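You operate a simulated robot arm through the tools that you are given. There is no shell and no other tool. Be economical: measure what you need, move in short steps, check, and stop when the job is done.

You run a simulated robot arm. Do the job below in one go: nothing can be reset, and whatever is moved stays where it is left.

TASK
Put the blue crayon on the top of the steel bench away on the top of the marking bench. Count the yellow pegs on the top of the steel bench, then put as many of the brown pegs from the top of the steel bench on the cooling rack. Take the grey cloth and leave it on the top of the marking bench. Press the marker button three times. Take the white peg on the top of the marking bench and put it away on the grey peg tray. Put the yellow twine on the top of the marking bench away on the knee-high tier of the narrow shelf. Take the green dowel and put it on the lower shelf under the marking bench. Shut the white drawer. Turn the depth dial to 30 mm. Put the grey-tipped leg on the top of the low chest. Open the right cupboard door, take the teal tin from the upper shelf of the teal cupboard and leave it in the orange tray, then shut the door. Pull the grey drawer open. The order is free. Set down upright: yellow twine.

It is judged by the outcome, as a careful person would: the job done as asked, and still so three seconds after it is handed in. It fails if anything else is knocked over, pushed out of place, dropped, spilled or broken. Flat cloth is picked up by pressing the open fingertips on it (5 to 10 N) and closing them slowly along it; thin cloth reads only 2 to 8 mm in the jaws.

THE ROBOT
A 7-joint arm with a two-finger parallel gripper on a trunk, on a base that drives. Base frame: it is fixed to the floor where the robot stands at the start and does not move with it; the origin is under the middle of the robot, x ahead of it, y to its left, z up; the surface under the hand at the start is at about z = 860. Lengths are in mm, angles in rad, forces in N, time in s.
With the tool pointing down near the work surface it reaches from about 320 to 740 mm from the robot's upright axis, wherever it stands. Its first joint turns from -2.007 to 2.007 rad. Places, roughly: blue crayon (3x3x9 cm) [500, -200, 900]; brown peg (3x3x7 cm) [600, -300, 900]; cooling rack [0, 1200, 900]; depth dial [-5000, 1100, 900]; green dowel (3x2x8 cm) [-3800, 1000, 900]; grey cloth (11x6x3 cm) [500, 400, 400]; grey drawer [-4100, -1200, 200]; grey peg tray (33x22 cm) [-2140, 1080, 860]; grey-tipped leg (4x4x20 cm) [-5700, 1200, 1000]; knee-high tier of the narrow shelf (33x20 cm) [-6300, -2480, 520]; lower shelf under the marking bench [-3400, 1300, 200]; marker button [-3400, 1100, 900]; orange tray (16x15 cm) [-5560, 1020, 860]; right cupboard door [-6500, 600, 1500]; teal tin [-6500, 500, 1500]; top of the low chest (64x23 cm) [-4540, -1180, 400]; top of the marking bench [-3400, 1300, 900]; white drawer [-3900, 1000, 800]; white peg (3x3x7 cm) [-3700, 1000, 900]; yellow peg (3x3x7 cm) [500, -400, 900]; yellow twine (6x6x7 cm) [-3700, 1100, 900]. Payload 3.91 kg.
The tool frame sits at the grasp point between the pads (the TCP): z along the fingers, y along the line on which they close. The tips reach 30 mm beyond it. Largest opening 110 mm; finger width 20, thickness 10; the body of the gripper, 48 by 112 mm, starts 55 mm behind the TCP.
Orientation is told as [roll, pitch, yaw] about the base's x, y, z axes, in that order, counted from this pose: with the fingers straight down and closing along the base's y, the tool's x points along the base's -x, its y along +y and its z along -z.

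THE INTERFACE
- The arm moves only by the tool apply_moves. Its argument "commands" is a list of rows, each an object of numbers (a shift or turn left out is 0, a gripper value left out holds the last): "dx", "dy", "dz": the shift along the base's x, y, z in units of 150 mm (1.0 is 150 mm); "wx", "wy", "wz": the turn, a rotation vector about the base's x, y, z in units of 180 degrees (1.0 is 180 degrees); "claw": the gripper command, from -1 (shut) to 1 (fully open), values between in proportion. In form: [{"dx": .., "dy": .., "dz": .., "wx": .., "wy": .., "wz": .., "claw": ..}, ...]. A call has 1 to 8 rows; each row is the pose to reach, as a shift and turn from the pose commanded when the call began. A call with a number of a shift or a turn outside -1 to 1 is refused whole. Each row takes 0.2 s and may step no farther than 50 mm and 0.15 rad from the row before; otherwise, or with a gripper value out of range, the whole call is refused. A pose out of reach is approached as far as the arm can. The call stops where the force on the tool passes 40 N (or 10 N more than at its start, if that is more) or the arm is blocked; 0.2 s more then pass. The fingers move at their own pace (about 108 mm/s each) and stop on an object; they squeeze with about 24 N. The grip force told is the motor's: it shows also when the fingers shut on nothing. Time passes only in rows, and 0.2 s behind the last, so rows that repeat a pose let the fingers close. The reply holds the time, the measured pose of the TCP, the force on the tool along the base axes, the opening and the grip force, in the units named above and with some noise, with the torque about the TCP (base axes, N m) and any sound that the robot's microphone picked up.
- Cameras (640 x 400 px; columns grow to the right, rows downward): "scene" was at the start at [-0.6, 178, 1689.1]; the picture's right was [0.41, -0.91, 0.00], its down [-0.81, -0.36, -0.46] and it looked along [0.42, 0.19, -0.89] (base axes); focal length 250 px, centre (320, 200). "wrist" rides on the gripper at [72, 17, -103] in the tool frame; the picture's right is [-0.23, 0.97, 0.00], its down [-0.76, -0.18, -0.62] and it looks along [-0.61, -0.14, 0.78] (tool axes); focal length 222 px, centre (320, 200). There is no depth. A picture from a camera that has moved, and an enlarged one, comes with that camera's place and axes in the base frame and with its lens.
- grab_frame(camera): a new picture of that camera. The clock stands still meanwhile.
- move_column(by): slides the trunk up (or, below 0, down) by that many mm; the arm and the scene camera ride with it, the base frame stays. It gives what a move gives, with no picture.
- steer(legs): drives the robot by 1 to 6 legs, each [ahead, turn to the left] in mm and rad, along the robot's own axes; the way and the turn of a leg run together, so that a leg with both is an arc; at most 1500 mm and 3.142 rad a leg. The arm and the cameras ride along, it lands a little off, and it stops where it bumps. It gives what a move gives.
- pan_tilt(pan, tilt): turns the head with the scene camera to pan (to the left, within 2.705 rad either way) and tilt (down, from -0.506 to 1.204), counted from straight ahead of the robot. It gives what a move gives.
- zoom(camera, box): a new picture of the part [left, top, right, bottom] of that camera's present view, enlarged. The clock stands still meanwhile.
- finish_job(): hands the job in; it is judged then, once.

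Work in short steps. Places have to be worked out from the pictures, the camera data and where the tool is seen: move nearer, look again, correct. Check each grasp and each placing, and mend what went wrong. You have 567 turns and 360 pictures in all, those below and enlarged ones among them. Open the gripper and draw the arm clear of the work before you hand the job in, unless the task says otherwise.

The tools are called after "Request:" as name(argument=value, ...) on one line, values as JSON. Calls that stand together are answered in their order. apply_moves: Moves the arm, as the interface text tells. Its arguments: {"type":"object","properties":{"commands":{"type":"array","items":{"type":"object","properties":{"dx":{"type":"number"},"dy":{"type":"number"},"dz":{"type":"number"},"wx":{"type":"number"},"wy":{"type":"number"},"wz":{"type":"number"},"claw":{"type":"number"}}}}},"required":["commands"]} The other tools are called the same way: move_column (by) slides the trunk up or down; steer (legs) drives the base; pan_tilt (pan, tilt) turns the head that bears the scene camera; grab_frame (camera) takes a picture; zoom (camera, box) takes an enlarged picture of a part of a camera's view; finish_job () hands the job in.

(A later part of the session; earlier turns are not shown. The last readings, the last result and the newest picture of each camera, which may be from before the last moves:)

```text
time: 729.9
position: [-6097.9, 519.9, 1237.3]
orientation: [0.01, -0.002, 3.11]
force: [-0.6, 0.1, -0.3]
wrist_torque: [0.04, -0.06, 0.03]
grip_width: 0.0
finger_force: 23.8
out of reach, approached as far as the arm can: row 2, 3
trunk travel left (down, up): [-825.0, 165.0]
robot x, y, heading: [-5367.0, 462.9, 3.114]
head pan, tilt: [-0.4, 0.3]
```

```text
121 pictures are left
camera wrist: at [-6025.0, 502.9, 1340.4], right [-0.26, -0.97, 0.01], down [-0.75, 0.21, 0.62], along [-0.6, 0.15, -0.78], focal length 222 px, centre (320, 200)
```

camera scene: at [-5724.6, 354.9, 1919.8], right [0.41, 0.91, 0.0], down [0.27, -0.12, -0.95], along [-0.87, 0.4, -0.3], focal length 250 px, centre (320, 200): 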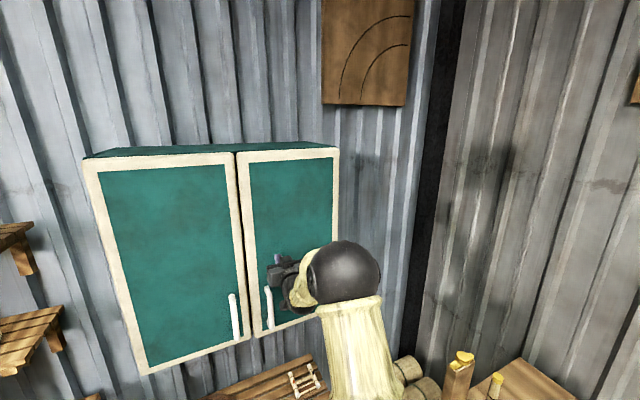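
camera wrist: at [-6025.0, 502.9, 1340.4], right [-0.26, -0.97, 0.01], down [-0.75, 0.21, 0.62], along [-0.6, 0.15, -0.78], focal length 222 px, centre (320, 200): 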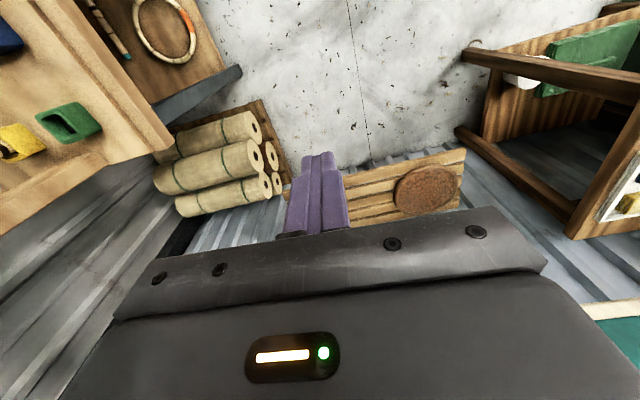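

Request:
apply_moves(commands=[{"dx": 0.3}, {"dx": 0.6}, {"dx": 0.9}, {"dx": 1.0}])

Request:
steer(legs=[[0, 0.22], [330, 0], [0, -1.763]])

Request:
pan_tilt(pan=0.0, tilt=0.7)

Request:
grab_frame(camera="scene")

Request:
grab_frame(camera="wrist")

```text
time: 730.9
position: [-5944.7, 522.5, 1239.0]
orientation: [0.01, -0.007, 3.111]
force: [0.5, 0.0, -0.2]
wrist_torque: [-0.01, -0.05, -0.02]
grip_width: 0.0
finger_force: 23.9
trunk travel left (down, up): [-825.0, 165.0]
robot x, y, heading: [-5363.5, 463.0, 3.124]
head pan, tilt: [-0.4, 0.3]
```

```text
time: 740.5
position: [-5664.7, 980.3, 1239.5]
orientation: [0.009, -0.007, 1.594]
force: [-0.2, -0.3, 0.5]
wrist_torque: [0.02, -0.01, 0.01]
grip_width: 0.3
finger_force: 24.0
trunk travel left (down, up): [-825.0, 165.0]
robot x, y, heading: [-5690.1, 397.6, 1.605]
head pan, tilt: [-0.4, 0.3]
```

```text
time: 741.4
position: [-5663.9, 980.8, 1239.6]
orientation: [0.008, -0.007, 1.595]
force: [-0.6, -0.8, 0.0]
wrist_torque: [0.02, 0.03, -0.01]
grip_width: 0.0
finger_force: 23.8
trunk travel left (down, up): [-825.0, 165.0]
robot x, y, heading: [-5689.3, 398.5, 1.603]
head pan, tilt: [0.0, 0.7]
```

```text
120 pictures are left
camera scene: at [-5843.1, 417.7, 1718.9], right [1.0, 0.03, 0.0], down [0.02, -0.64, -0.77], along [-0.02, 0.76, -0.64], focal length 250 px, centre (320, 200)
```

scene: 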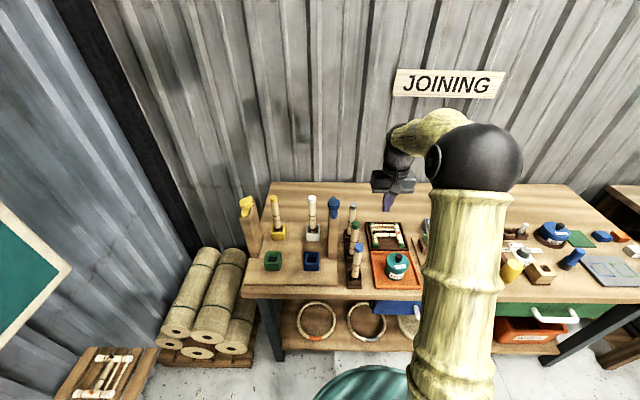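

```text
119 pictures are left
camera wrist: at [-5678.5, 908.1, 1342.8], right [-0.98, 0.2, 0.01], down [0.17, 0.76, 0.63], along [0.12, 0.61, -0.78], focal length 222 px, centre (320, 200)
```

wrist: 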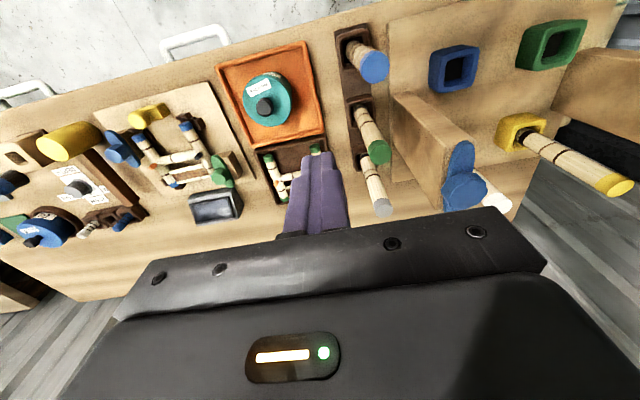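

Request:
zoom(camera="scene", box=[300, 185, 420, 295])

Request:
zoom(camera="wrist", box=[320, 60, 520, 225])

```text
3.64 times, centred on (360, 240) of scene
camera zoom: at [-5843.1, 417.7, 1718.9], right [1.0, 0.03, 0.0], down [0.02, -0.64, -0.77], along [-0.02, 0.76, -0.64], focal length 911 px, centre (174, 54)
```

zoom: 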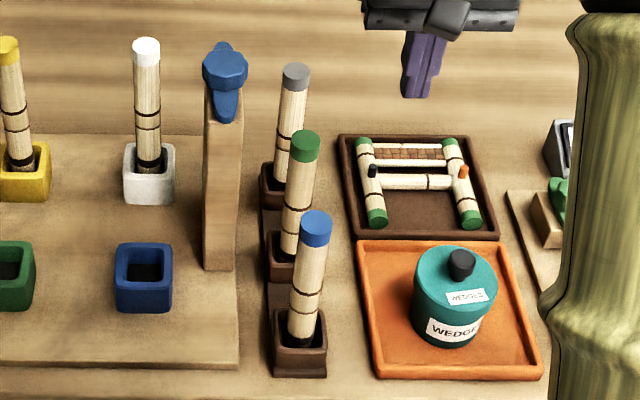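

```text
2.42 times, centred on (420, 142) of wrist
camera zoom: at [-5678.5, 908.1, 1342.8], right [-0.98, 0.2, 0.01], down [0.17, 0.76, 0.63], along [0.12, 0.61, -0.78], focal length 538 px, centre (78, 339)
```

zoom: 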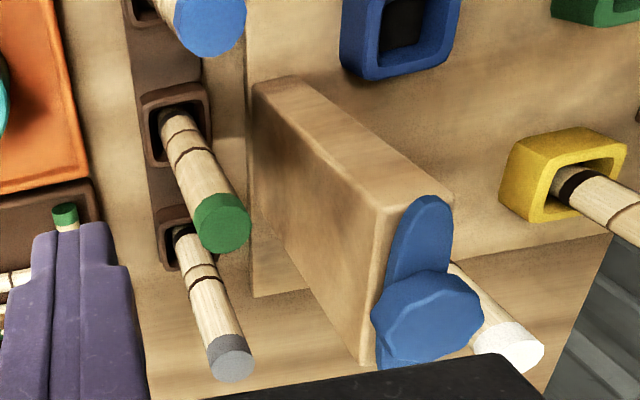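

Triangulated: leg top at (-5731,1128,1098), stand knob at (-5808,1077) top 1151, green leg at y≈1022. Drive 50 closer and move above the leg.

Request:
steer(legs=[[50, 0]])

Request:
apply_moves(commands=[{"dx": -0.2, "dz": 0.1, "claw": 0.1}, {"dx": -0.42, "dz": 0.1, "dy": 0.15}, {"dx": -0.42, "dz": 0.1, "dy": 0.45}, {"dx": -0.42, "dz": 0.1, "dy": 0.64}])

Request:
grab_frame(camera="wrist")

Request:
zoom(camera="scene", box=[300, 150, 460, 295])

```text
time: 742.4
position: [-5666.3, 1031.5, 1240.4]
orientation: [0.009, -0.005, 1.595]
force: [-0.4, 0.7, -1.3]
wrist_torque: [-0.03, -0.03, 0.01]
grip_width: 0.1
finger_force: 24.2
trunk travel left (down, up): [-825.0, 165.0]
robot x, y, heading: [-5691.3, 450.0, 1.607]
head pan, tilt: [0.0, 0.7]
```

```text
time: 743.4
position: [-5729.5, 1127.9, 1253.6]
orientation: [0.009, -0.006, 1.594]
force: [-0.1, 0.4, -0.6]
wrist_torque: [-0.02, -0.03, 0.0]
grip_width: 60.7
finger_force: 0.1
trunk travel left (down, up): [-825.0, 165.0]
robot x, y, heading: [-5692.2, 454.1, 1.609]
head pan, tilt: [0.0, 0.7]
```

```text
116 pictures are left
camera wrist: at [-5743.3, 1054.5, 1357.0], right [-0.98, 0.2, 0.01], down [0.17, 0.76, 0.63], along [0.12, 0.61, -0.78], focal length 222 px, centre (320, 200)
```

wrist: 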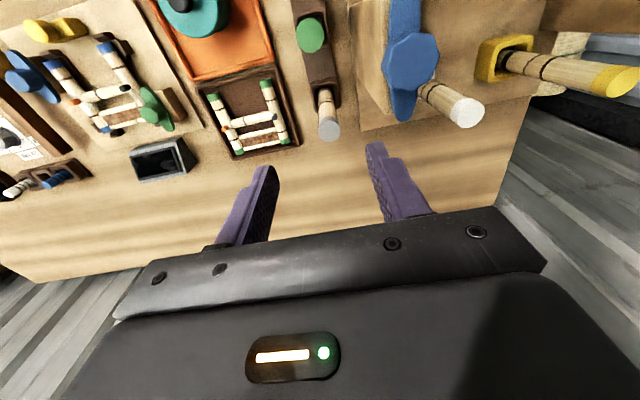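

```text
2.76 times, centred on (380, 222) of scene
camera zoom: at [-5845.4, 468.9, 1718.7], right [1.0, 0.03, 0.0], down [0.02, -0.64, -0.76], along [-0.03, 0.76, -0.65], focal length 691 px, centre (154, 138)
```

zoom: 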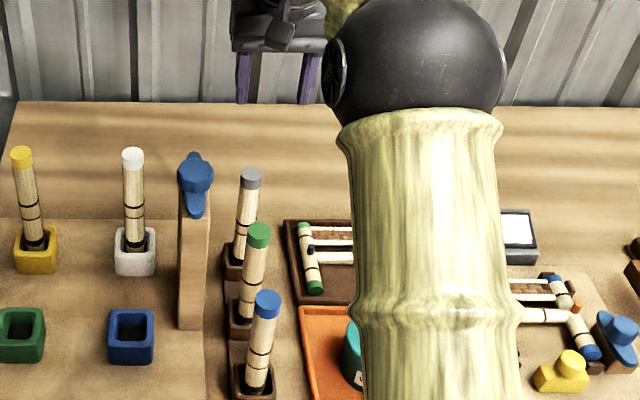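

Better fit of all rays: leg top at (-5736,1168,1056), knob (-5822,1102,1122). Correct and descend.

Request:
apply_moves(commands=[{"dx": -0.045, "dy": 0.27}, {"dx": -0.045, "dy": 0.27, "dz": -0.3}, {"dx": -0.045, "dy": 0.27, "dz": -0.6}, {"dx": -0.045, "dy": 0.27, "dz": -0.8}])

Request:
grab_frame(camera="wrist")

```text
time: 744.4
position: [-5736.2, 1169.0, 1132.0]
orientation: [0.011, -0.009, 1.592]
force: [-0.1, 0.0, -0.2]
wrist_torque: [-0.01, 0.0, -0.01]
grip_width: 60.5
finger_force: 0.1
trunk travel left (down, up): [-825.0, 165.0]
robot x, y, heading: [-5694.5, 449.3, 1.603]
head pan, tilt: [0.0, 0.7]
```

```text
114 pictures are left
camera wrist: at [-5750.0, 1095.1, 1236.0], right [-0.98, 0.2, 0.01], down [0.17, 0.76, 0.63], along [0.12, 0.62, -0.78], focal length 222 px, centre (320, 200)
```

wrist: 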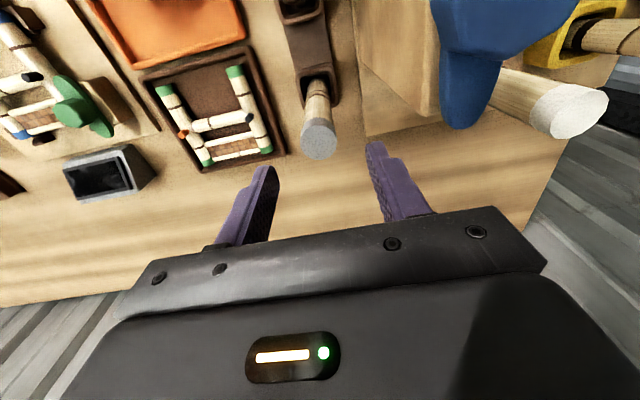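

Aligned (top ≈ (-5735,1171)). Descend to z≈1025 and grip.

Request:
apply_moves(commands=[{"dx": 0.01, "dy": 0.015, "dz": -0.3}, {"dx": 0.01, "dy": 0.015, "dz": -0.6}, {"dx": 0.01, "dy": 0.015, "dz": -0.72}, {"dx": 0.01, "dy": 0.015, "dz": -0.72, "claw": -1}, {"dx": 0.01, "dy": 0.015, "dz": -0.72, "claw": -1}, {"dx": 0.01, "dy": 0.015, "dz": -0.72, "claw": -1}])

Request:
grab_frame(camera="wrist")

```text
time: 745.8
position: [-5734.3, 1169.7, 1025.0]
orientation: [0.01, -0.004, 1.594]
force: [0.3, 0.4, 0.4]
wrist_torque: [-0.01, -0.01, 0.03]
grip_width: 30.2
finger_force: 24.3
trunk travel left (down, up): [-825.0, 165.0]
robot x, y, heading: [-5694.9, 449.7, 1.607]
head pan, tilt: [0.0, 0.7]
```

```text
113 pictures are left
camera wrist: at [-5748.1, 1097.0, 1128.4], right [-0.98, 0.2, 0.01], down [0.17, 0.76, 0.63], along [0.12, 0.61, -0.78], focal length 222 px, centre (320, 200)
```

wrist: 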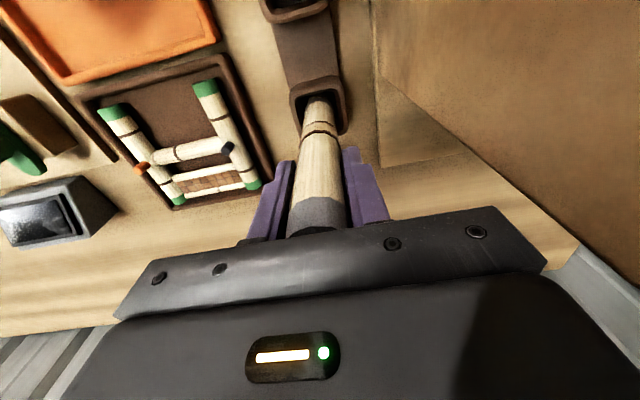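

Gripped. Lift straight up 230.

Request:
apply_moves(commands=[{"dz": 0.2}, {"dz": 0.5}, {"dz": 0.8}, {"dz": 1.0}])

Request:
apply_moves(commands=[{"dz": 0.3}, {"dz": 0.55}, {"dz": 0.6}])

Request:
grab_frame(camera="wrist")

Request:
grab_frame(camera="scene")

```text
time: 746.8
position: [-5733.6, 1168.5, 1177.0]
orientation: [0.009, -0.006, 1.592]
force: [0.8, 0.1, -1.0]
wrist_torque: [0.02, 0.01, 0.03]
grip_width: 30.3
finger_force: 23.8
trunk travel left (down, up): [-825.0, 165.0]
robot x, y, heading: [-5692.5, 448.7, 1.607]
head pan, tilt: [0.0, 0.7]
```

```text
time: 747.6
position: [-5731.8, 1170.2, 1267.6]
orientation: [0.008, -0.006, 1.592]
force: [0.2, 0.6, -0.8]
wrist_torque: [-0.03, -0.04, 0.0]
grip_width: 30.6
finger_force: 23.8
trunk travel left (down, up): [-825.0, 165.0]
robot x, y, heading: [-5691.9, 448.1, 1.608]
head pan, tilt: [0.0, 0.7]
```

```text
112 pictures are left
camera wrist: at [-5746.7, 1096.6, 1370.9], right [-0.98, 0.2, 0.01], down [0.17, 0.76, 0.63], along [0.12, 0.61, -0.78], focal length 222 px, centre (320, 200)
```

wrist: 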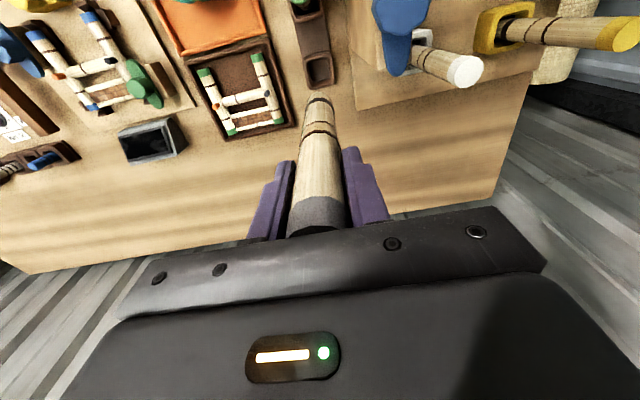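

```text
111 pictures are left
camera scene: at [-5844.9, 467.7, 1718.8], right [1.0, 0.03, 0.0], down [0.02, -0.64, -0.76], along [-0.03, 0.76, -0.64], focal length 250 px, centre (320, 200)
```

scene: 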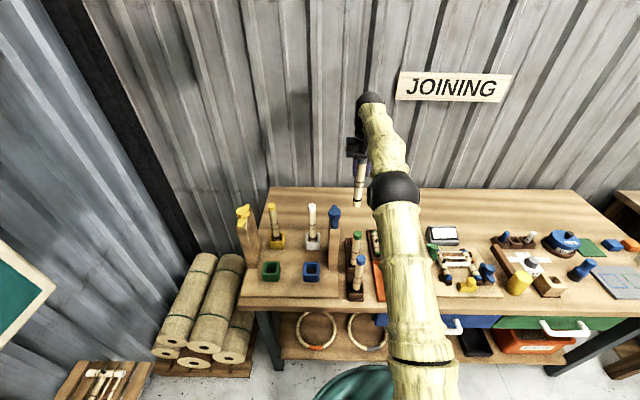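

Leg held. Retract, then drive to the chest's front.

Request:
apply_moves(commands=[{"dy": -0.3, "dz": 0.1}, {"dy": -0.6, "dz": 0.1}, {"dy": -0.9, "dz": 0.1}, {"dy": -1.0, "dz": 0.1}])

Request:
apply_moves(commands=[{"dy": -0.3}, {"dy": -0.5}])

Request:
steer(legs=[[-170, 0], [0, -1.608], [1130, 0], [0, -1.571], [500, 0]])

Request:
pan_tilt(pan=0.0, tilt=0.8)

Request:
grab_frame(camera="scene")

```text
time: 748.6
position: [-5734.8, 1019.6, 1280.2]
orientation: [0.011, -0.006, 1.595]
force: [-0.7, 0.6, -0.9]
wrist_torque: [-0.05, 0.0, 0.0]
grip_width: 30.4
finger_force: 24.4
trunk travel left (down, up): [-825.0, 165.0]
robot x, y, heading: [-5692.6, 449.6, 1.605]
head pan, tilt: [0.0, 0.7]
```

```text
time: 749.2
position: [-5734.1, 945.4, 1279.4]
orientation: [0.009, -0.008, 1.595]
force: [-0.4, 0.4, -0.2]
wrist_torque: [0.0, 0.03, 0.01]
grip_width: 30.3
finger_force: 23.5
trunk travel left (down, up): [-825.0, 165.0]
robot x, y, heading: [-5691.5, 453.3, 1.606]
head pan, tilt: [0.0, 0.7]
```

```text
time: 771.4
position: [-4500.1, -715.4, 1279.5]
orientation: [0.009, -0.004, -1.57]
force: [-0.3, -0.4, 0.0]
wrist_torque: [-0.01, -0.02, -0.01]
grip_width: 30.2
finger_force: 23.6
trunk travel left (down, up): [-825.0, 165.0]
robot x, y, heading: [-4531.6, -220.2, -1.557]
head pan, tilt: [0.0, 0.7]
```

```text
time: 772.1
position: [-4499.9, -714.3, 1279.6]
orientation: [0.008, -0.007, -1.569]
force: [1.0, 0.2, -0.4]
wrist_torque: [-0.02, 0.03, 0.02]
grip_width: 30.2
finger_force: 24.0
trunk travel left (down, up): [-825.0, 165.0]
robot x, y, heading: [-4535.5, -216.3, -1.554]
head pan, tilt: [0.0, 0.799]
```

```text
110 pictures are left
camera scene: at [-4377.4, -238.2, 1710.6], right [-1.0, -0.01, 0.0], down [-0.01, 0.72, -0.7], along [0.01, -0.7, -0.72], focal length 250 px, centre (320, 200)
```

scene: 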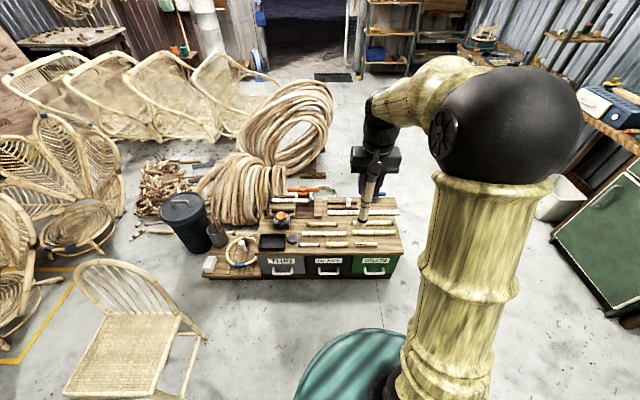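

Request:
zoom(camera="scene", box=[240, 180, 420, 292])

```text
3.56 times, centred on (330, 236) of scene
camera zoom: at [-4377.4, -238.2, 1710.6], right [-1.0, -0.01, 0.0], down [-0.01, 0.72, -0.7], along [0.01, -0.7, -0.72], focal length 890 px, centre (284, 72)
```

zoom: 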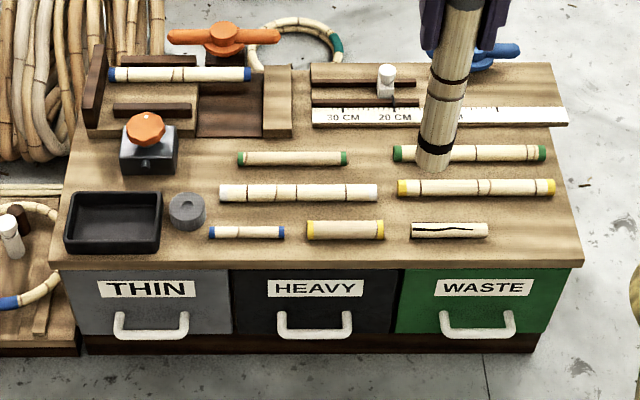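

Free spot at the chest's right end: about (-4790,-1126), z 400. Move the robot closer/right, then position the hand above it.

Request:
steer(legs=[[0, -0.593], [335, 0], [0, 0.58]])

Request:
apply_moves(commands=[{"dy": -0.25, "dx": -0.1}, {"dy": -0.5, "dx": -0.2}, {"dy": -0.75, "dx": -0.3}, {"dy": -0.85, "dx": -0.55}])

Request:
grab_frame(camera="wrist")

```text
time: 779.2
position: [-4696.3, -998.7, 1280.3]
orientation: [0.009, -0.008, -1.589]
force: [-1.2, -0.2, -0.5]
wrist_torque: [0.01, 0.03, -0.02]
grip_width: 30.0
finger_force: 24.5
trunk travel left (down, up): [-825.0, 165.0]
robot x, y, heading: [-4719.8, -499.7, -1.578]
head pan, tilt: [0.0, 0.799]
```

```text
time: 780.2
position: [-4783.2, -1126.9, 1281.3]
orientation: [0.011, -0.004, -1.589]
force: [-1.1, -0.1, -0.8]
wrist_torque: [0.01, -0.01, -0.04]
grip_width: 30.2
finger_force: 23.9
trunk travel left (down, up): [-825.0, 165.0]
robot x, y, heading: [-4722.2, -503.3, -1.576]
head pan, tilt: [0.0, 0.799]
```

```text
108 pictures are left
camera wrist: at [-4765.9, -1053.4, 1385.3], right [0.97, -0.24, 0.01], down [-0.2, -0.75, 0.63], along [-0.14, -0.61, -0.78], focal length 222 px, centre (320, 200)
```

wrist: 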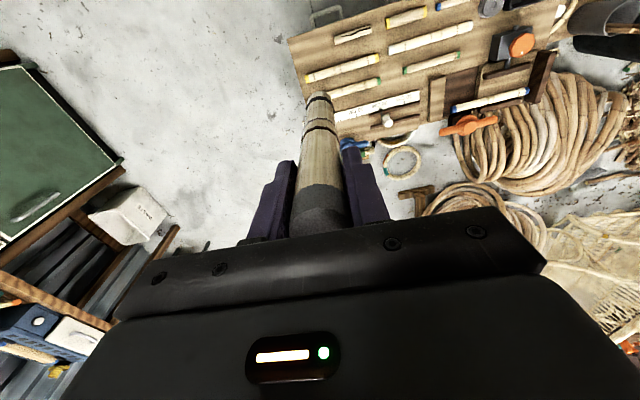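

The drop point projects onto free chest surface. Lower the trunk 600 and check.

Request:
move_column(by=-400)

Request:
move_column(by=-220)

Request:
grab_frame(camera="wrist")

Request:
grab_frame(camera="scene")

```text
time: 784.0
position: [-4780.9, -1127.0, 882.3]
orientation: [0.007, -0.008, -1.588]
force: [0.0, -0.8, -0.6]
wrist_torque: [0.0, 0.02, 0.01]
grip_width: 30.0
finger_force: 23.8
trunk travel left (down, up): [-425.0, 565.0]
robot x, y, heading: [-4721.9, -501.9, -1.576]
head pan, tilt: [0.0, 0.799]
```

```text
time: 786.3
position: [-4781.3, -1126.0, 661.0]
orientation: [0.009, -0.008, -1.589]
force: [0.7, -0.2, -1.2]
wrist_torque: [-0.01, -0.05, -0.01]
grip_width: 30.2
finger_force: 24.1
trunk travel left (down, up): [-205.0, 785.0]
robot x, y, heading: [-4720.8, -498.5, -1.569]
head pan, tilt: [0.0, 0.799]
```

```text
107 pictures are left
camera wrist: at [-4763.6, -1053.4, 765.4], right [0.97, -0.24, 0.01], down [-0.2, -0.75, 0.63], along [-0.14, -0.61, -0.78], focal length 222 px, centre (320, 200)
```

wrist: 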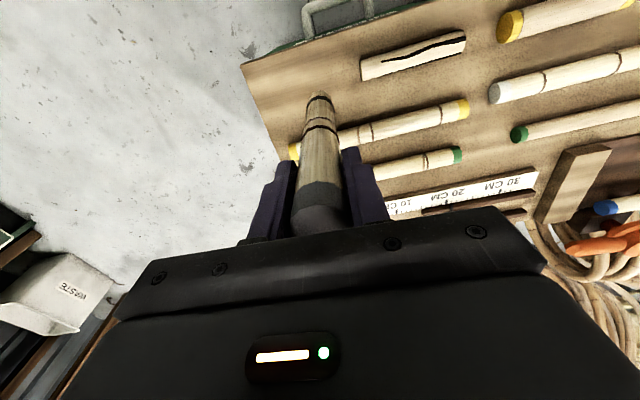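

```text
106 pictures are left
camera scene: at [-4566.0, -523.8, 1090.6], right [-1.0, 0.0, 0.0], down [0.0, 0.72, -0.7], along [0.0, -0.7, -0.72], focal length 250 px, centre (320, 200)
```

scene: 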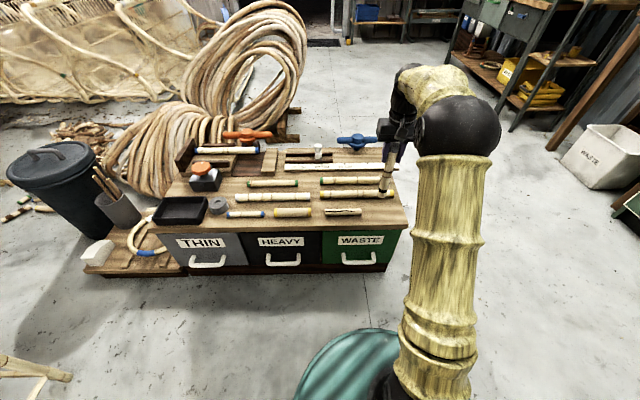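

Free area confirmed below the leg. Lower further.

Request:
move_column(by=-80)

Request:
apply_moves(commands=[{"dz": -0.03}, {"dz": -0.06}])

Request:
grab_frame(camera="wrist")

```text
time: 787.5
position: [-4781.3, -1126.7, 582.1]
orientation: [0.01, -0.007, -1.588]
force: [-0.2, 0.0, -1.1]
wrist_torque: [0.02, 0.01, 0.01]
grip_width: 30.2
finger_force: 23.8
trunk travel left (down, up): [-125.0, 865.0]
robot x, y, heading: [-4717.1, -497.8, -1.574]
head pan, tilt: [0.0, 0.799]
```

```text
time: 788.1
position: [-4782.3, -1126.1, 572.9]
orientation: [0.008, -0.005, -1.587]
force: [0.2, 0.0, -0.6]
wrist_torque: [0.04, -0.01, 0.01]
grip_width: 29.9
finger_force: 24.2
trunk travel left (down, up): [-125.0, 865.0]
robot x, y, heading: [-4715.5, -503.7, -1.577]
head pan, tilt: [0.0, 0.799]
```

```text
105 pictures are left
camera wrist: at [-4763.8, -1053.3, 676.2], right [0.97, -0.24, 0.01], down [-0.2, -0.75, 0.63], along [-0.14, -0.61, -0.78], focal length 222 px, centre (320, 200)
```

wrist: 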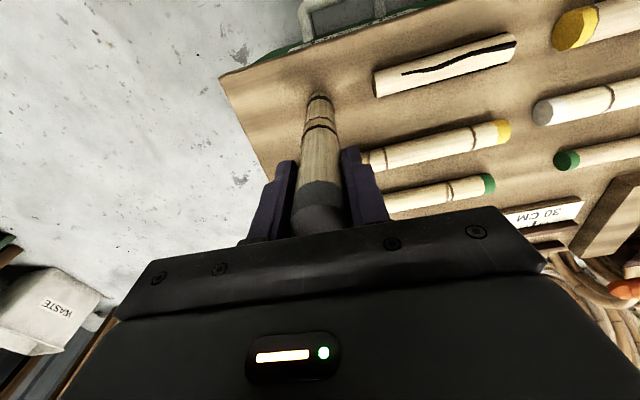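

Request:
apply_moves(commands=[{"dz": -0.02}, {"dz": -0.04}, {"dz": -0.06}])

```text
time: 788.9
position: [-4781.9, -1127.2, 567.9]
orientation: [0.009, -0.013, -1.589]
force: [-0.4, 0.2, 22.4]
wrist_torque: [-0.09, 0.34, 0.1]
grip_width: 30.3
finger_force: 23.4
trunk travel left (down, up): [-125.0, 865.0]
robot x, y, heading: [-4717.6, -502.9, -1.574]
head pan, tilt: [0.0, 0.799]
```

Contact. Ease off, open gently.

Request:
apply_moves(commands=[{"dz": 0.02}, {"dz": 0.02, "claw": -0.4}, {"dz": 0.02, "claw": -0.2}, {"dz": 0.02, "claw": 0.0}, {"dz": 0.02, "claw": 0.0}])

Request:
grab_frame(camera="wrist")

```text
time: 790.1
position: [-4781.1, -1126.6, 568.9]
orientation: [0.009, -0.005, -1.588]
force: [0.2, 0.3, 0.1]
wrist_torque: [-0.03, 0.0, -0.02]
grip_width: 55.0
finger_force: 0.2
trunk travel left (down, up): [-125.0, 865.0]
robot x, y, heading: [-4718.0, -504.6, -1.569]
head pan, tilt: [0.0, 0.799]
```

```text
104 pictures are left
camera wrist: at [-4763.5, -1053.3, 671.0], right [0.97, -0.24, 0.01], down [-0.2, -0.75, 0.63], along [-0.14, -0.61, -0.78], focal length 222 px, centre (320, 200)
```

wrist: 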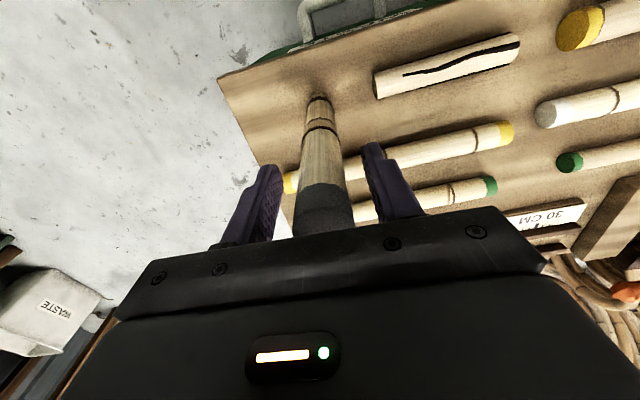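

Leg stands by itself. Rise straight up.

Request:
move_column(by=150)

Request:
grab_frame(camera="wrist")

```text
time: 791.8
position: [-4780.5, -1127.7, 718.2]
orientation: [0.008, -0.006, -1.589]
force: [-0.1, -0.4, -1.1]
wrist_torque: [0.01, -0.02, 0.02]
grip_width: 55.0
finger_force: 0.1
trunk travel left (down, up): [-275.0, 715.0]
robot x, y, heading: [-4717.2, -504.9, -1.569]
head pan, tilt: [0.0, 0.799]
```

```text
103 pictures are left
camera wrist: at [-4763.5, -1053.3, 821.1], right [0.97, -0.24, 0.01], down [-0.2, -0.75, 0.63], along [-0.14, -0.61, -0.78], focal length 222 px, centre (320, 200)
```

wrist: 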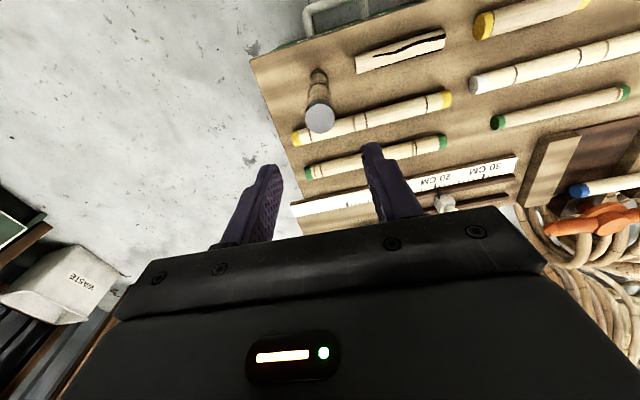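

Leg placed. Now the grey (THIN) drawer; handle near (-4125,-1030, z≈240). Raise and retract the hand, and move the robot over to x≈-4165.

Request:
move_column(by=400)

Request:
apply_moves(commands=[{"dy": 0.3, "dx": 0.1}, {"dy": 0.6, "dx": 0.2}, {"dy": 0.9, "dx": 0.3}, {"dy": 1.0, "dx": 0.4}])

Request:
steer(legs=[[-190, 0], [0, 1.571], [550, 0], [0, -1.571]])

Request:
pan_tilt(pan=0.0, tilt=0.9)

Request:
grab_frame(camera="scene")

```text
time: 795.7
position: [-4781.2, -1126.2, 1117.3]
orientation: [0.01, -0.007, -1.589]
force: [0.6, 1.0, -0.6]
wrist_torque: [0.0, 0.0, -0.01]
grip_width: 54.9
finger_force: 0.0
trunk travel left (down, up): [-675.0, 315.0]
robot x, y, heading: [-4721.8, -499.4, -1.578]
head pan, tilt: [0.0, 0.799]
```

```text
time: 796.7
position: [-4720.6, -976.1, 1119.5]
orientation: [0.008, -0.007, -1.588]
force: [-0.2, -0.5, 0.1]
wrist_torque: [-0.01, 0.0, 0.0]
grip_width: 54.7
finger_force: 0.1
trunk travel left (down, up): [-675.0, 315.0]
robot x, y, heading: [-4721.3, -500.7, -1.576]
head pan, tilt: [0.0, 0.799]
```

```text
time: 812.8
position: [-4204.9, -806.6, 1119.4]
orientation: [0.008, -0.006, -1.662]
force: [0.1, 0.6, -0.1]
wrist_torque: [0.02, 0.0, 0.02]
grip_width: 54.8
finger_force: 0.0
trunk travel left (down, up): [-675.0, 315.0]
robot x, y, heading: [-4171.2, -330.7, -1.649]
head pan, tilt: [0.0, 0.799]
```

```text
time: 813.4
position: [-4204.0, -807.3, 1118.0]
orientation: [0.01, -0.007, -1.66]
force: [-0.4, 0.1, 0.6]
wrist_torque: [0.03, 0.02, -0.03]
grip_width: 55.0
finger_force: 0.0
trunk travel left (down, up): [-675.0, 315.0]
robot x, y, heading: [-4167.4, -331.5, -1.647]
head pan, tilt: [0.0, 0.901]
```

```text
102 pictures are left
camera scene: at [-4016.5, -362.5, 1552.7], right [-1.0, 0.08, 0.0], down [0.06, 0.78, -0.62], along [-0.05, -0.62, -0.78], focal length 250 px, centre (320, 200)
```

scene: 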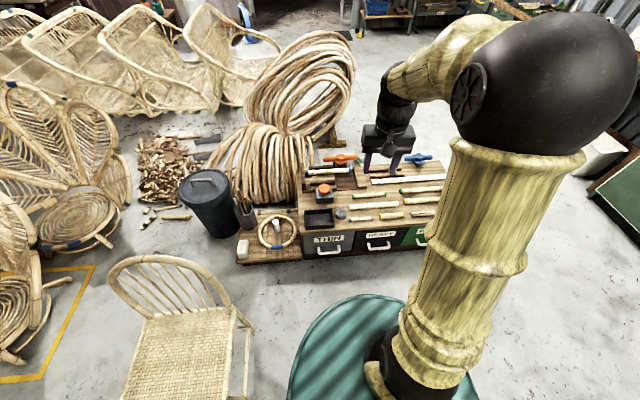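

Request:
zoom(camera="scene", box=[290, 195, 410, 270])

```text
5.33 times, centred on (350, 232) of scene
camera zoom: at [-4016.5, -362.5, 1552.7], right [-1.0, 0.08, 0.0], down [0.06, 0.78, -0.62], along [-0.05, -0.62, -0.78], focal length 1336 px, centre (160, 27)
```

zoom: 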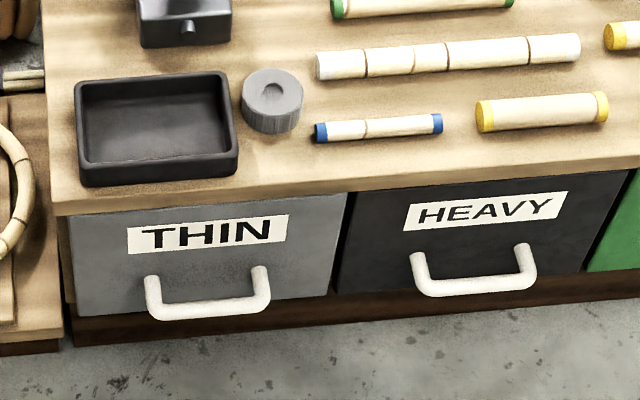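

Handle bar ≈ (-4123,-1007,255), 43 mm off the face. I'll grip it with the fingers closing along y, hand tilted ~20°. First yaw the hand and move in front of the chest.

Request:
apply_moves(commands=[{"wz": 0.045}, {"wz": 0.09}, {"wz": 0.135}, {"wz": 0.18}, {"wz": 0.225}, {"wz": 0.27}, {"wz": 0.315}, {"wz": 0.36}])

Request:
apply_moves(commands=[{"wz": 0.045, "dx": 0.2}, {"wz": 0.09, "dx": 0.4, "dy": -0.2}, {"wz": 0.135, "dx": 0.54, "dy": -0.45}, {"wz": 0.168, "dx": 0.54, "dy": -0.7}, {"wz": 0.168, "dx": 0.54, "dy": -0.95, "claw": -0.15}])

Request:
move_column(by=-300)

Request:
grab_frame(camera="wrist")

Request:
grab_frame(camera="scene")

```text
time: 815.2
position: [-4204.6, -806.9, 1119.3]
orientation: [0.011, -0.008, -0.529]
force: [-0.3, -0.3, -0.3]
wrist_torque: [0.0, -0.01, 0.02]
grip_width: 55.0
finger_force: 0.2
trunk travel left (down, up): [-675.0, 315.0]
robot x, y, heading: [-4167.5, -335.0, -1.651]
head pan, tilt: [0.0, 0.901]
```

```text
time: 816.4
position: [-4125.8, -950.0, 1118.2]
orientation: [0.012, -0.005, -0.001]
force: [-0.4, -0.3, -0.4]
wrist_torque: [0.02, -0.04, 0.03]
grip_width: 46.7
finger_force: 0.1
trunk travel left (down, up): [-675.0, 315.0]
robot x, y, heading: [-4170.2, -332.1, -1.647]
head pan, tilt: [0.0, 0.901]
```

```text
time: 819.4
position: [-4124.7, -948.5, 818.6]
orientation: [0.01, -0.007, -0.004]
force: [0.0, 0.1, 0.3]
wrist_torque: [-0.05, -0.02, 0.0]
grip_width: 47.1
finger_force: 0.0
trunk travel left (down, up): [-375.0, 615.0]
robot x, y, heading: [-4170.7, -333.3, -1.65]
head pan, tilt: [0.0, 0.901]
```

```text
100 pictures are left
camera wrist: at [-4196.8, -932.3, 922.4], right [0.23, 0.97, 0.01], down [0.76, -0.19, 0.63], along [0.61, -0.14, -0.78], focal length 222 px, centre (320, 200)
```

wrist: 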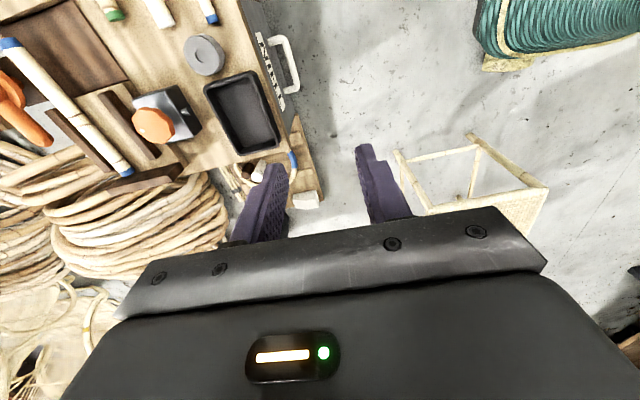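

```text
99 pictures are left
camera scene: at [-4016.5, -362.4, 1252.7], right [-1.0, 0.08, 0.0], down [0.06, 0.78, -0.62], along [-0.05, -0.62, -0.78], focal length 250 px, centre (320, 200)
```

scene: 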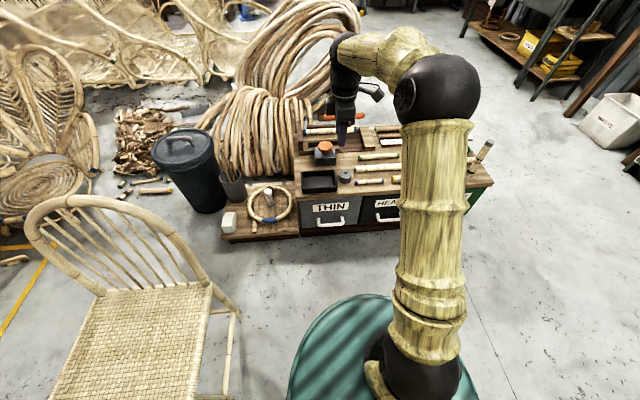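

Request:
zoom(camera="wrist", box=[230, 20, 330, 130])

```text
3.64 times, centred on (280, 75) of wrist
camera zoom: at [-4196.8, -932.3, 922.4], right [0.23, 0.97, 0.01], down [0.76, -0.19, 0.63], along [0.61, -0.14, -0.78], focal length 808 px, centre (466, 654)
```

zoom: 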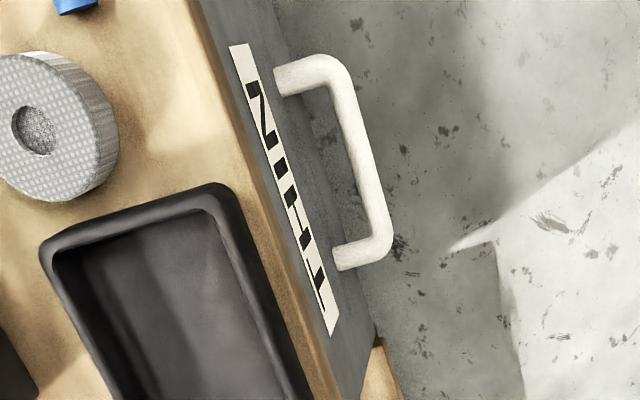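

Bar centre refined to (-4128,-1019,236), running along x. Lower the trunk, tilt 20° and pre-position at (-4128,-981,345).

Request:
move_column(by=-330)

Request:
apply_moves(commands=[{"wx": -0.04, "dz": -0.2}, {"wx": -0.08, "dz": -0.5, "dy": -0.05}, {"wx": -0.111, "dz": -0.8, "dy": -0.1, "dx": -0.02}, {"wx": -0.111, "dz": -0.96, "dy": -0.21, "dx": -0.02}])

Request:
grab_frame(camera="wrist")

Request:
grab_frame(camera="scene")

```text
time: 822.7
position: [-4124.9, -948.8, 490.1]
orientation: [0.012, -0.008, -0.003]
force: [-0.3, 0.1, 0.2]
wrist_torque: [0.0, -0.01, -0.02]
grip_width: 46.7
finger_force: 0.2
trunk travel left (down, up): [-45.0, 945.0]
robot x, y, heading: [-4169.0, -329.9, -1.649]
head pan, tilt: [0.0, 0.901]
```

```text
time: 823.7
position: [-4128.5, -981.2, 345.3]
orientation: [-0.34, -0.008, 0.0]
force: [-0.2, -0.2, 0.6]
wrist_torque: [0.05, -0.02, 0.03]
grip_width: 46.7
finger_force: 0.1
trunk travel left (down, up): [-45.0, 945.0]
robot x, y, heading: [-4169.3, -333.4, -1.654]
head pan, tilt: [0.0, 0.901]
```

```text
97 pictures are left
camera wrist: at [-4202.0, -930.1, 436.8], right [0.23, 0.92, -0.32], down [0.76, 0.04, 0.65], along [0.61, -0.4, -0.69], focal length 222 px, centre (320, 200)
```

wrist: 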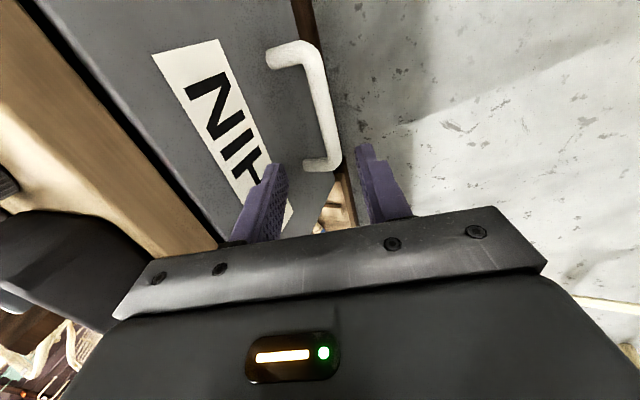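

```text
96 pictures are left
camera scene: at [-4016.5, -362.2, 922.7], right [-1.0, 0.08, 0.0], down [0.06, 0.78, -0.62], along [-0.05, -0.62, -0.78], focal length 250 px, centre (320, 200)
```

scene: 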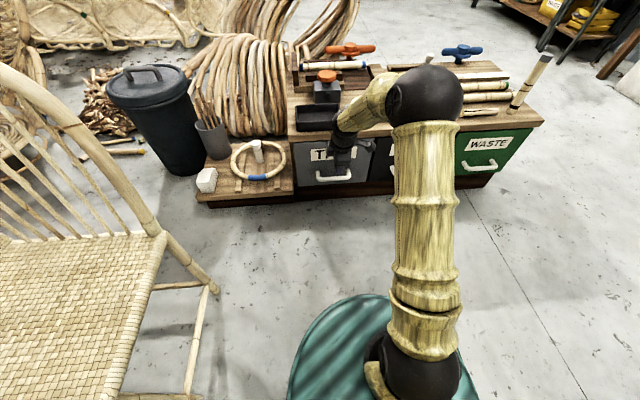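

Advance along the tool axis until the bar is between the fingers.

Request:
apply_moves(commands=[{"dy": -0.075, "dz": -0.24}, {"dy": -0.15, "dz": -0.48}, {"dy": -0.227, "dz": -0.7}])

Request:
grab_frame(camera="wrist")

```text
time: 824.5
position: [-4128.6, -1015.2, 240.2]
orientation: [-0.339, -0.007, -0.002]
force: [0.1, 0.4, 0.5]
wrist_torque: [0.02, 0.0, 0.02]
grip_width: 46.7
finger_force: 0.0
trunk travel left (down, up): [-45.0, 945.0]
robot x, y, heading: [-4167.3, -336.8, -1.645]
head pan, tilt: [0.0, 0.901]
```

```text
95 pictures are left
camera wrist: at [-4201.1, -964.5, 332.1], right [0.23, 0.92, -0.32], down [0.76, 0.04, 0.65], along [0.61, -0.39, -0.69], focal length 222 px, centre (320, 200)
```

wrist: 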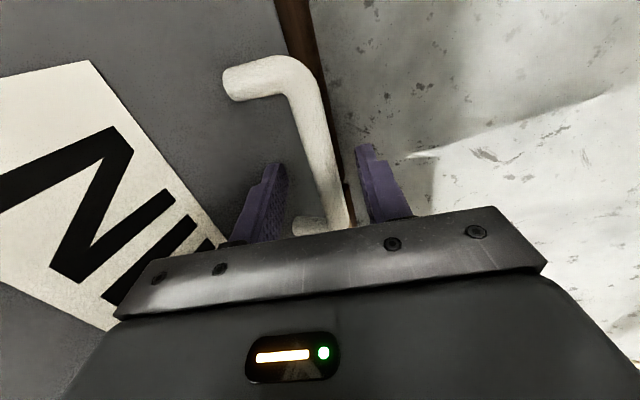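

The bar is between the fingers. Close on it.

Request:
apply_moves(commands=[{"claw": -0.5}, {"claw": -1}, {"claw": -1}])

```text
time: 825.3
position: [-4128.0, -1014.8, 239.8]
orientation: [-0.338, -0.005, 0.002]
force: [-0.5, 6.6, -1.1]
wrist_torque: [0.14, 0.41, 0.93]
grip_width: 18.1
finger_force: 44.8
trunk travel left (down, up): [-45.0, 945.0]
robot x, y, heading: [-4170.8, -330.3, -1.646]
head pan, tilt: [0.0, 0.901]
```

Gripped the 18 mm bar. Pull toward +y.

Request:
apply_moves(commands=[{"dy": 0.1}, {"dy": 0.25}, {"dy": 0.4}, {"dy": 0.6}])

Request:
grab_frame(camera="scene")

```text
time: 826.3
position: [-4129.0, -923.7, 240.0]
orientation: [-0.334, -0.005, -0.002]
force: [-6.1, 1.1, -6.9]
wrist_torque: [0.2, 1.26, 0.63]
grip_width: 18.1
finger_force: 44.9
trunk travel left (down, up): [-45.0, 945.0]
robot x, y, heading: [-4168.5, -331.5, -1.652]
head pan, tilt: [0.0, 0.901]
```

```text
94 pictures are left
camera scene: at [-4016.4, -363.0, 922.5], right [-1.0, 0.08, 0.0], down [0.06, 0.78, -0.62], along [-0.05, -0.62, -0.78], focal length 250 px, centre (320, 200)
```

scene: 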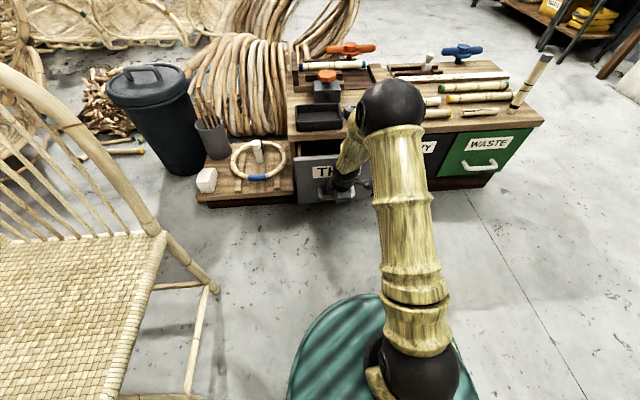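

Drawer out ~90 mm. Pull more, watching for the stop.

Request:
apply_moves(commands=[{"dy": 0.15}, {"dy": 0.3}, {"dy": 0.45}, {"dy": 0.6}])

Request:
grab_frame(camera="scene")

```text
time: 827.3
position: [-4131.0, -832.6, 240.8]
orientation: [-0.335, -0.003, -0.007]
force: [-36.0, 0.8, -11.6]
wrist_torque: [0.2, 1.07, 0.64]
grip_width: 18.3
finger_force: 45.2
trunk travel left (down, up): [-45.0, 945.0]
robot x, y, heading: [-4167.7, -334.4, -1.654]
head pan, tilt: [0.0, 0.901]
```

```text
93 pictures are left
camera scene: at [-4016.8, -363.2, 922.7], right [-1.0, 0.08, 0.0], down [0.06, 0.78, -0.62], along [-0.05, -0.62, -0.78], focal length 250 px, centre (320, 200)
```

scene: 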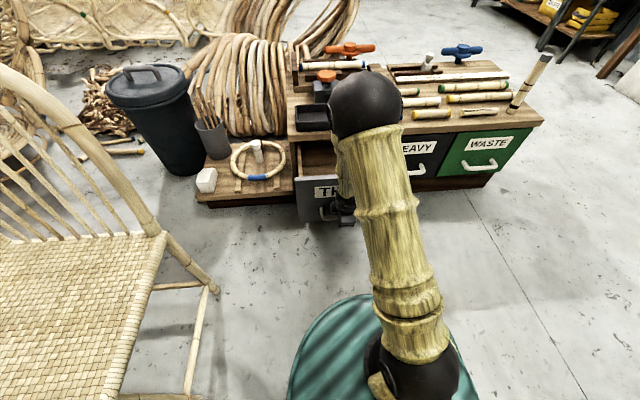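

Out ~180 mm. Try pulling a bit more by backing the robot 60 mm.

Request:
steer(legs=[[-60, 0]])

Request:
grab_frame(camera="wrist")

```text
time: 828.3
position: [-4127.2, -773.7, 241.0]
orientation: [-0.337, -0.002, -0.008]
force: [-37.5, 0.2, -3.5]
wrist_torque: [0.06, 1.35, 0.43]
grip_width: 17.9
finger_force: 44.6
trunk travel left (down, up): [-45.0, 945.0]
robot x, y, heading: [-4164.9, -270.2, -1.647]
head pan, tilt: [0.0, 0.901]
```

```text
92 pictures are left
camera wrist: at [-4198.3, -721.7, 333.0], right [0.23, 0.92, -0.32], down [0.76, 0.03, 0.65], along [0.61, -0.4, -0.69], focal length 222 px, centre (320, 200)
```

wrist: 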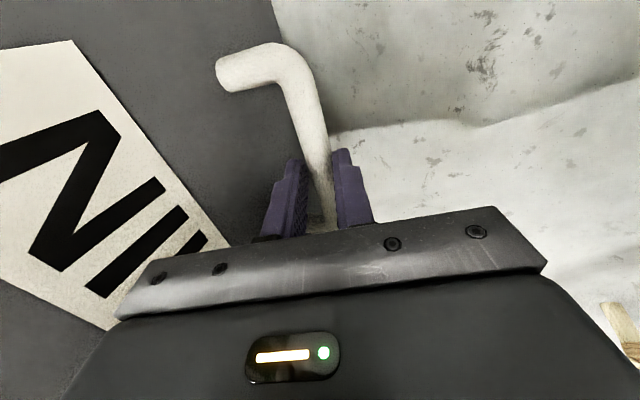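

Drawer out ~240 mm; enough. Release and lift off along the tool axis.

Request:
apply_moves(commands=[{"claw": -0.4}, {"claw": -0.15}, {"claw": -0.15}, {"dy": 0.07, "dz": 0.2, "claw": -0.15}, {"dy": 0.17, "dz": 0.48}, {"dy": 0.28, "dz": 0.78}])

Request:
move_column(by=300)

Request:
grab_frame(camera="scene")

```text
time: 829.7
position: [-4126.6, -728.8, 361.5]
orientation: [-0.337, 0.0, -0.008]
force: [-0.5, 0.5, -0.6]
wrist_torque: [-0.04, 0.01, -0.04]
grip_width: 46.6
finger_force: 0.1
trunk travel left (down, up): [-45.0, 945.0]
robot x, y, heading: [-4165.4, -274.5, -1.646]
head pan, tilt: [0.0, 0.901]
```

```text
time: 832.7
position: [-4125.8, -729.4, 660.3]
orientation: [-0.337, -0.002, -0.007]
force: [1.9, -0.7, 0.3]
wrist_torque: [0.0, -0.01, -0.04]
grip_width: 46.8
finger_force: 0.0
trunk travel left (down, up): [-345.0, 645.0]
robot x, y, heading: [-4160.9, -276.4, -1.648]
head pan, tilt: [0.0, 0.901]
```

```text
91 pictures are left
camera scene: at [-4011.8, -300.5, 1222.6], right [-1.0, 0.08, 0.0], down [0.06, 0.78, -0.62], along [-0.05, -0.62, -0.78], focal length 250 px, centre (320, 200)
```

scene: 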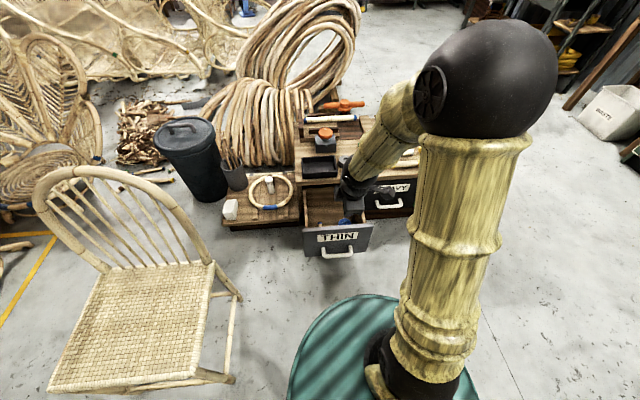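

Drawer is open with its front level. Back away, raise the trunk, and turn to check the marking bench once more.

Request:
steer(legs=[[-250, 0]])

Request:
move_column(by=400)

Request:
apply_moves(commands=[{"wx": 0.04, "dz": 0.2}, {"wx": 0.08, "dz": 0.4}, {"wx": 0.107, "dz": 0.6}])

Request:
grab_frame(camera="scene")

Request:
steer(legs=[[0, 3.1]])

Request:
pan_tilt(pan=-0.4, tilt=0.6)

Request:
grab_frame(camera="scene")

```text
time: 834.7
position: [-4106.8, -481.8, 661.2]
orientation: [-0.337, -0.002, -0.008]
force: [-0.7, -0.7, -0.1]
wrist_torque: [-0.03, 0.0, 0.01]
grip_width: 46.9
finger_force: 0.1
trunk travel left (down, up): [-345.0, 645.0]
robot x, y, heading: [-4141.1, -25.6, -1.65]
head pan, tilt: [0.0, 0.901]
```

```text
time: 838.5
position: [-4107.4, -480.4, 1059.4]
orientation: [-0.336, -0.001, -0.01]
force: [0.2, 0.0, -0.2]
wrist_torque: [0.03, -0.02, 0.02]
grip_width: 46.5
finger_force: 0.0
trunk travel left (down, up): [-745.0, 245.0]
robot x, y, heading: [-4143.2, -24.4, -1.649]
head pan, tilt: [0.0, 0.901]
```

```text
time: 839.4
position: [-4105.7, -480.7, 1151.8]
orientation: [0.001, 0.003, -0.007]
force: [-0.3, -0.2, -0.1]
wrist_torque: [0.01, 0.02, 0.01]
grip_width: 46.5
finger_force: 0.0
trunk travel left (down, up): [-745.0, 245.0]
robot x, y, heading: [-4144.8, -19.8, -1.65]
head pan, tilt: [0.0, 0.901]
```

```text
90 pictures are left
camera scene: at [-3992.4, -51.9, 1622.6], right [-1.0, 0.08, 0.0], down [0.06, 0.78, -0.62], along [-0.05, -0.62, -0.78], focal length 250 px, centre (320, 200)
```

scene: 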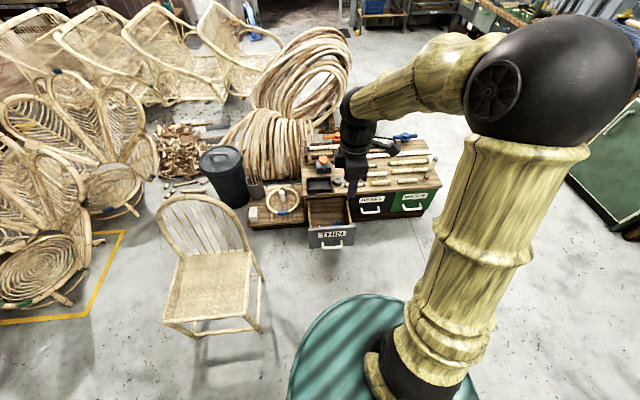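

```text
time: 850.5
position: [-4177.2, 437.0, 1152.1]
orientation: [0.0, 0.002, 3.12]
force: [0.2, 0.7, 0.9]
wrist_torque: [0.02, -0.04, -0.01]
grip_width: 46.9
finger_force: 0.0
trunk travel left (down, up): [-745.0, 245.0]
robot x, y, heading: [-4145.7, -24.2, 1.478]
head pan, tilt: [0.0, 0.901]
```

```text
time: 851.4
position: [-4176.8, 436.2, 1152.3]
orientation: [-0.004, 0.001, 3.12]
force: [0.5, 0.0, -0.3]
wrist_torque: [0.03, -0.01, 0.02]
grip_width: 46.8
finger_force: 0.1
trunk travel left (down, up): [-745.0, 245.0]
robot x, y, heading: [-4142.3, -23.4, 1.474]
head pan, tilt: [-0.4, 0.6]
```

```text
89 pictures are left
camera scene: at [-4258.8, 8.3, 1647.4], right [0.88, -0.47, 0.0], down [-0.27, -0.5, -0.82], along [0.39, 0.73, -0.57], focal length 250 px, centre (320, 200)
```

scene: 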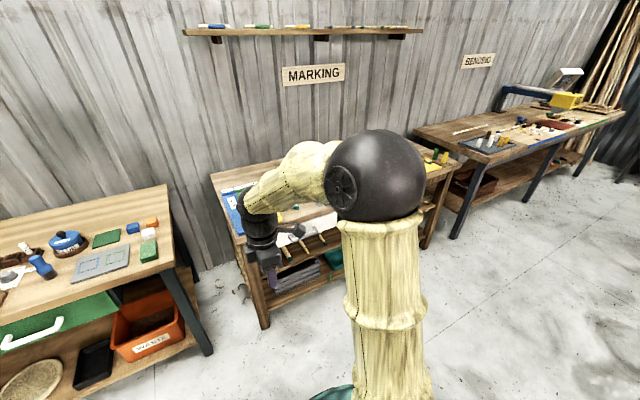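

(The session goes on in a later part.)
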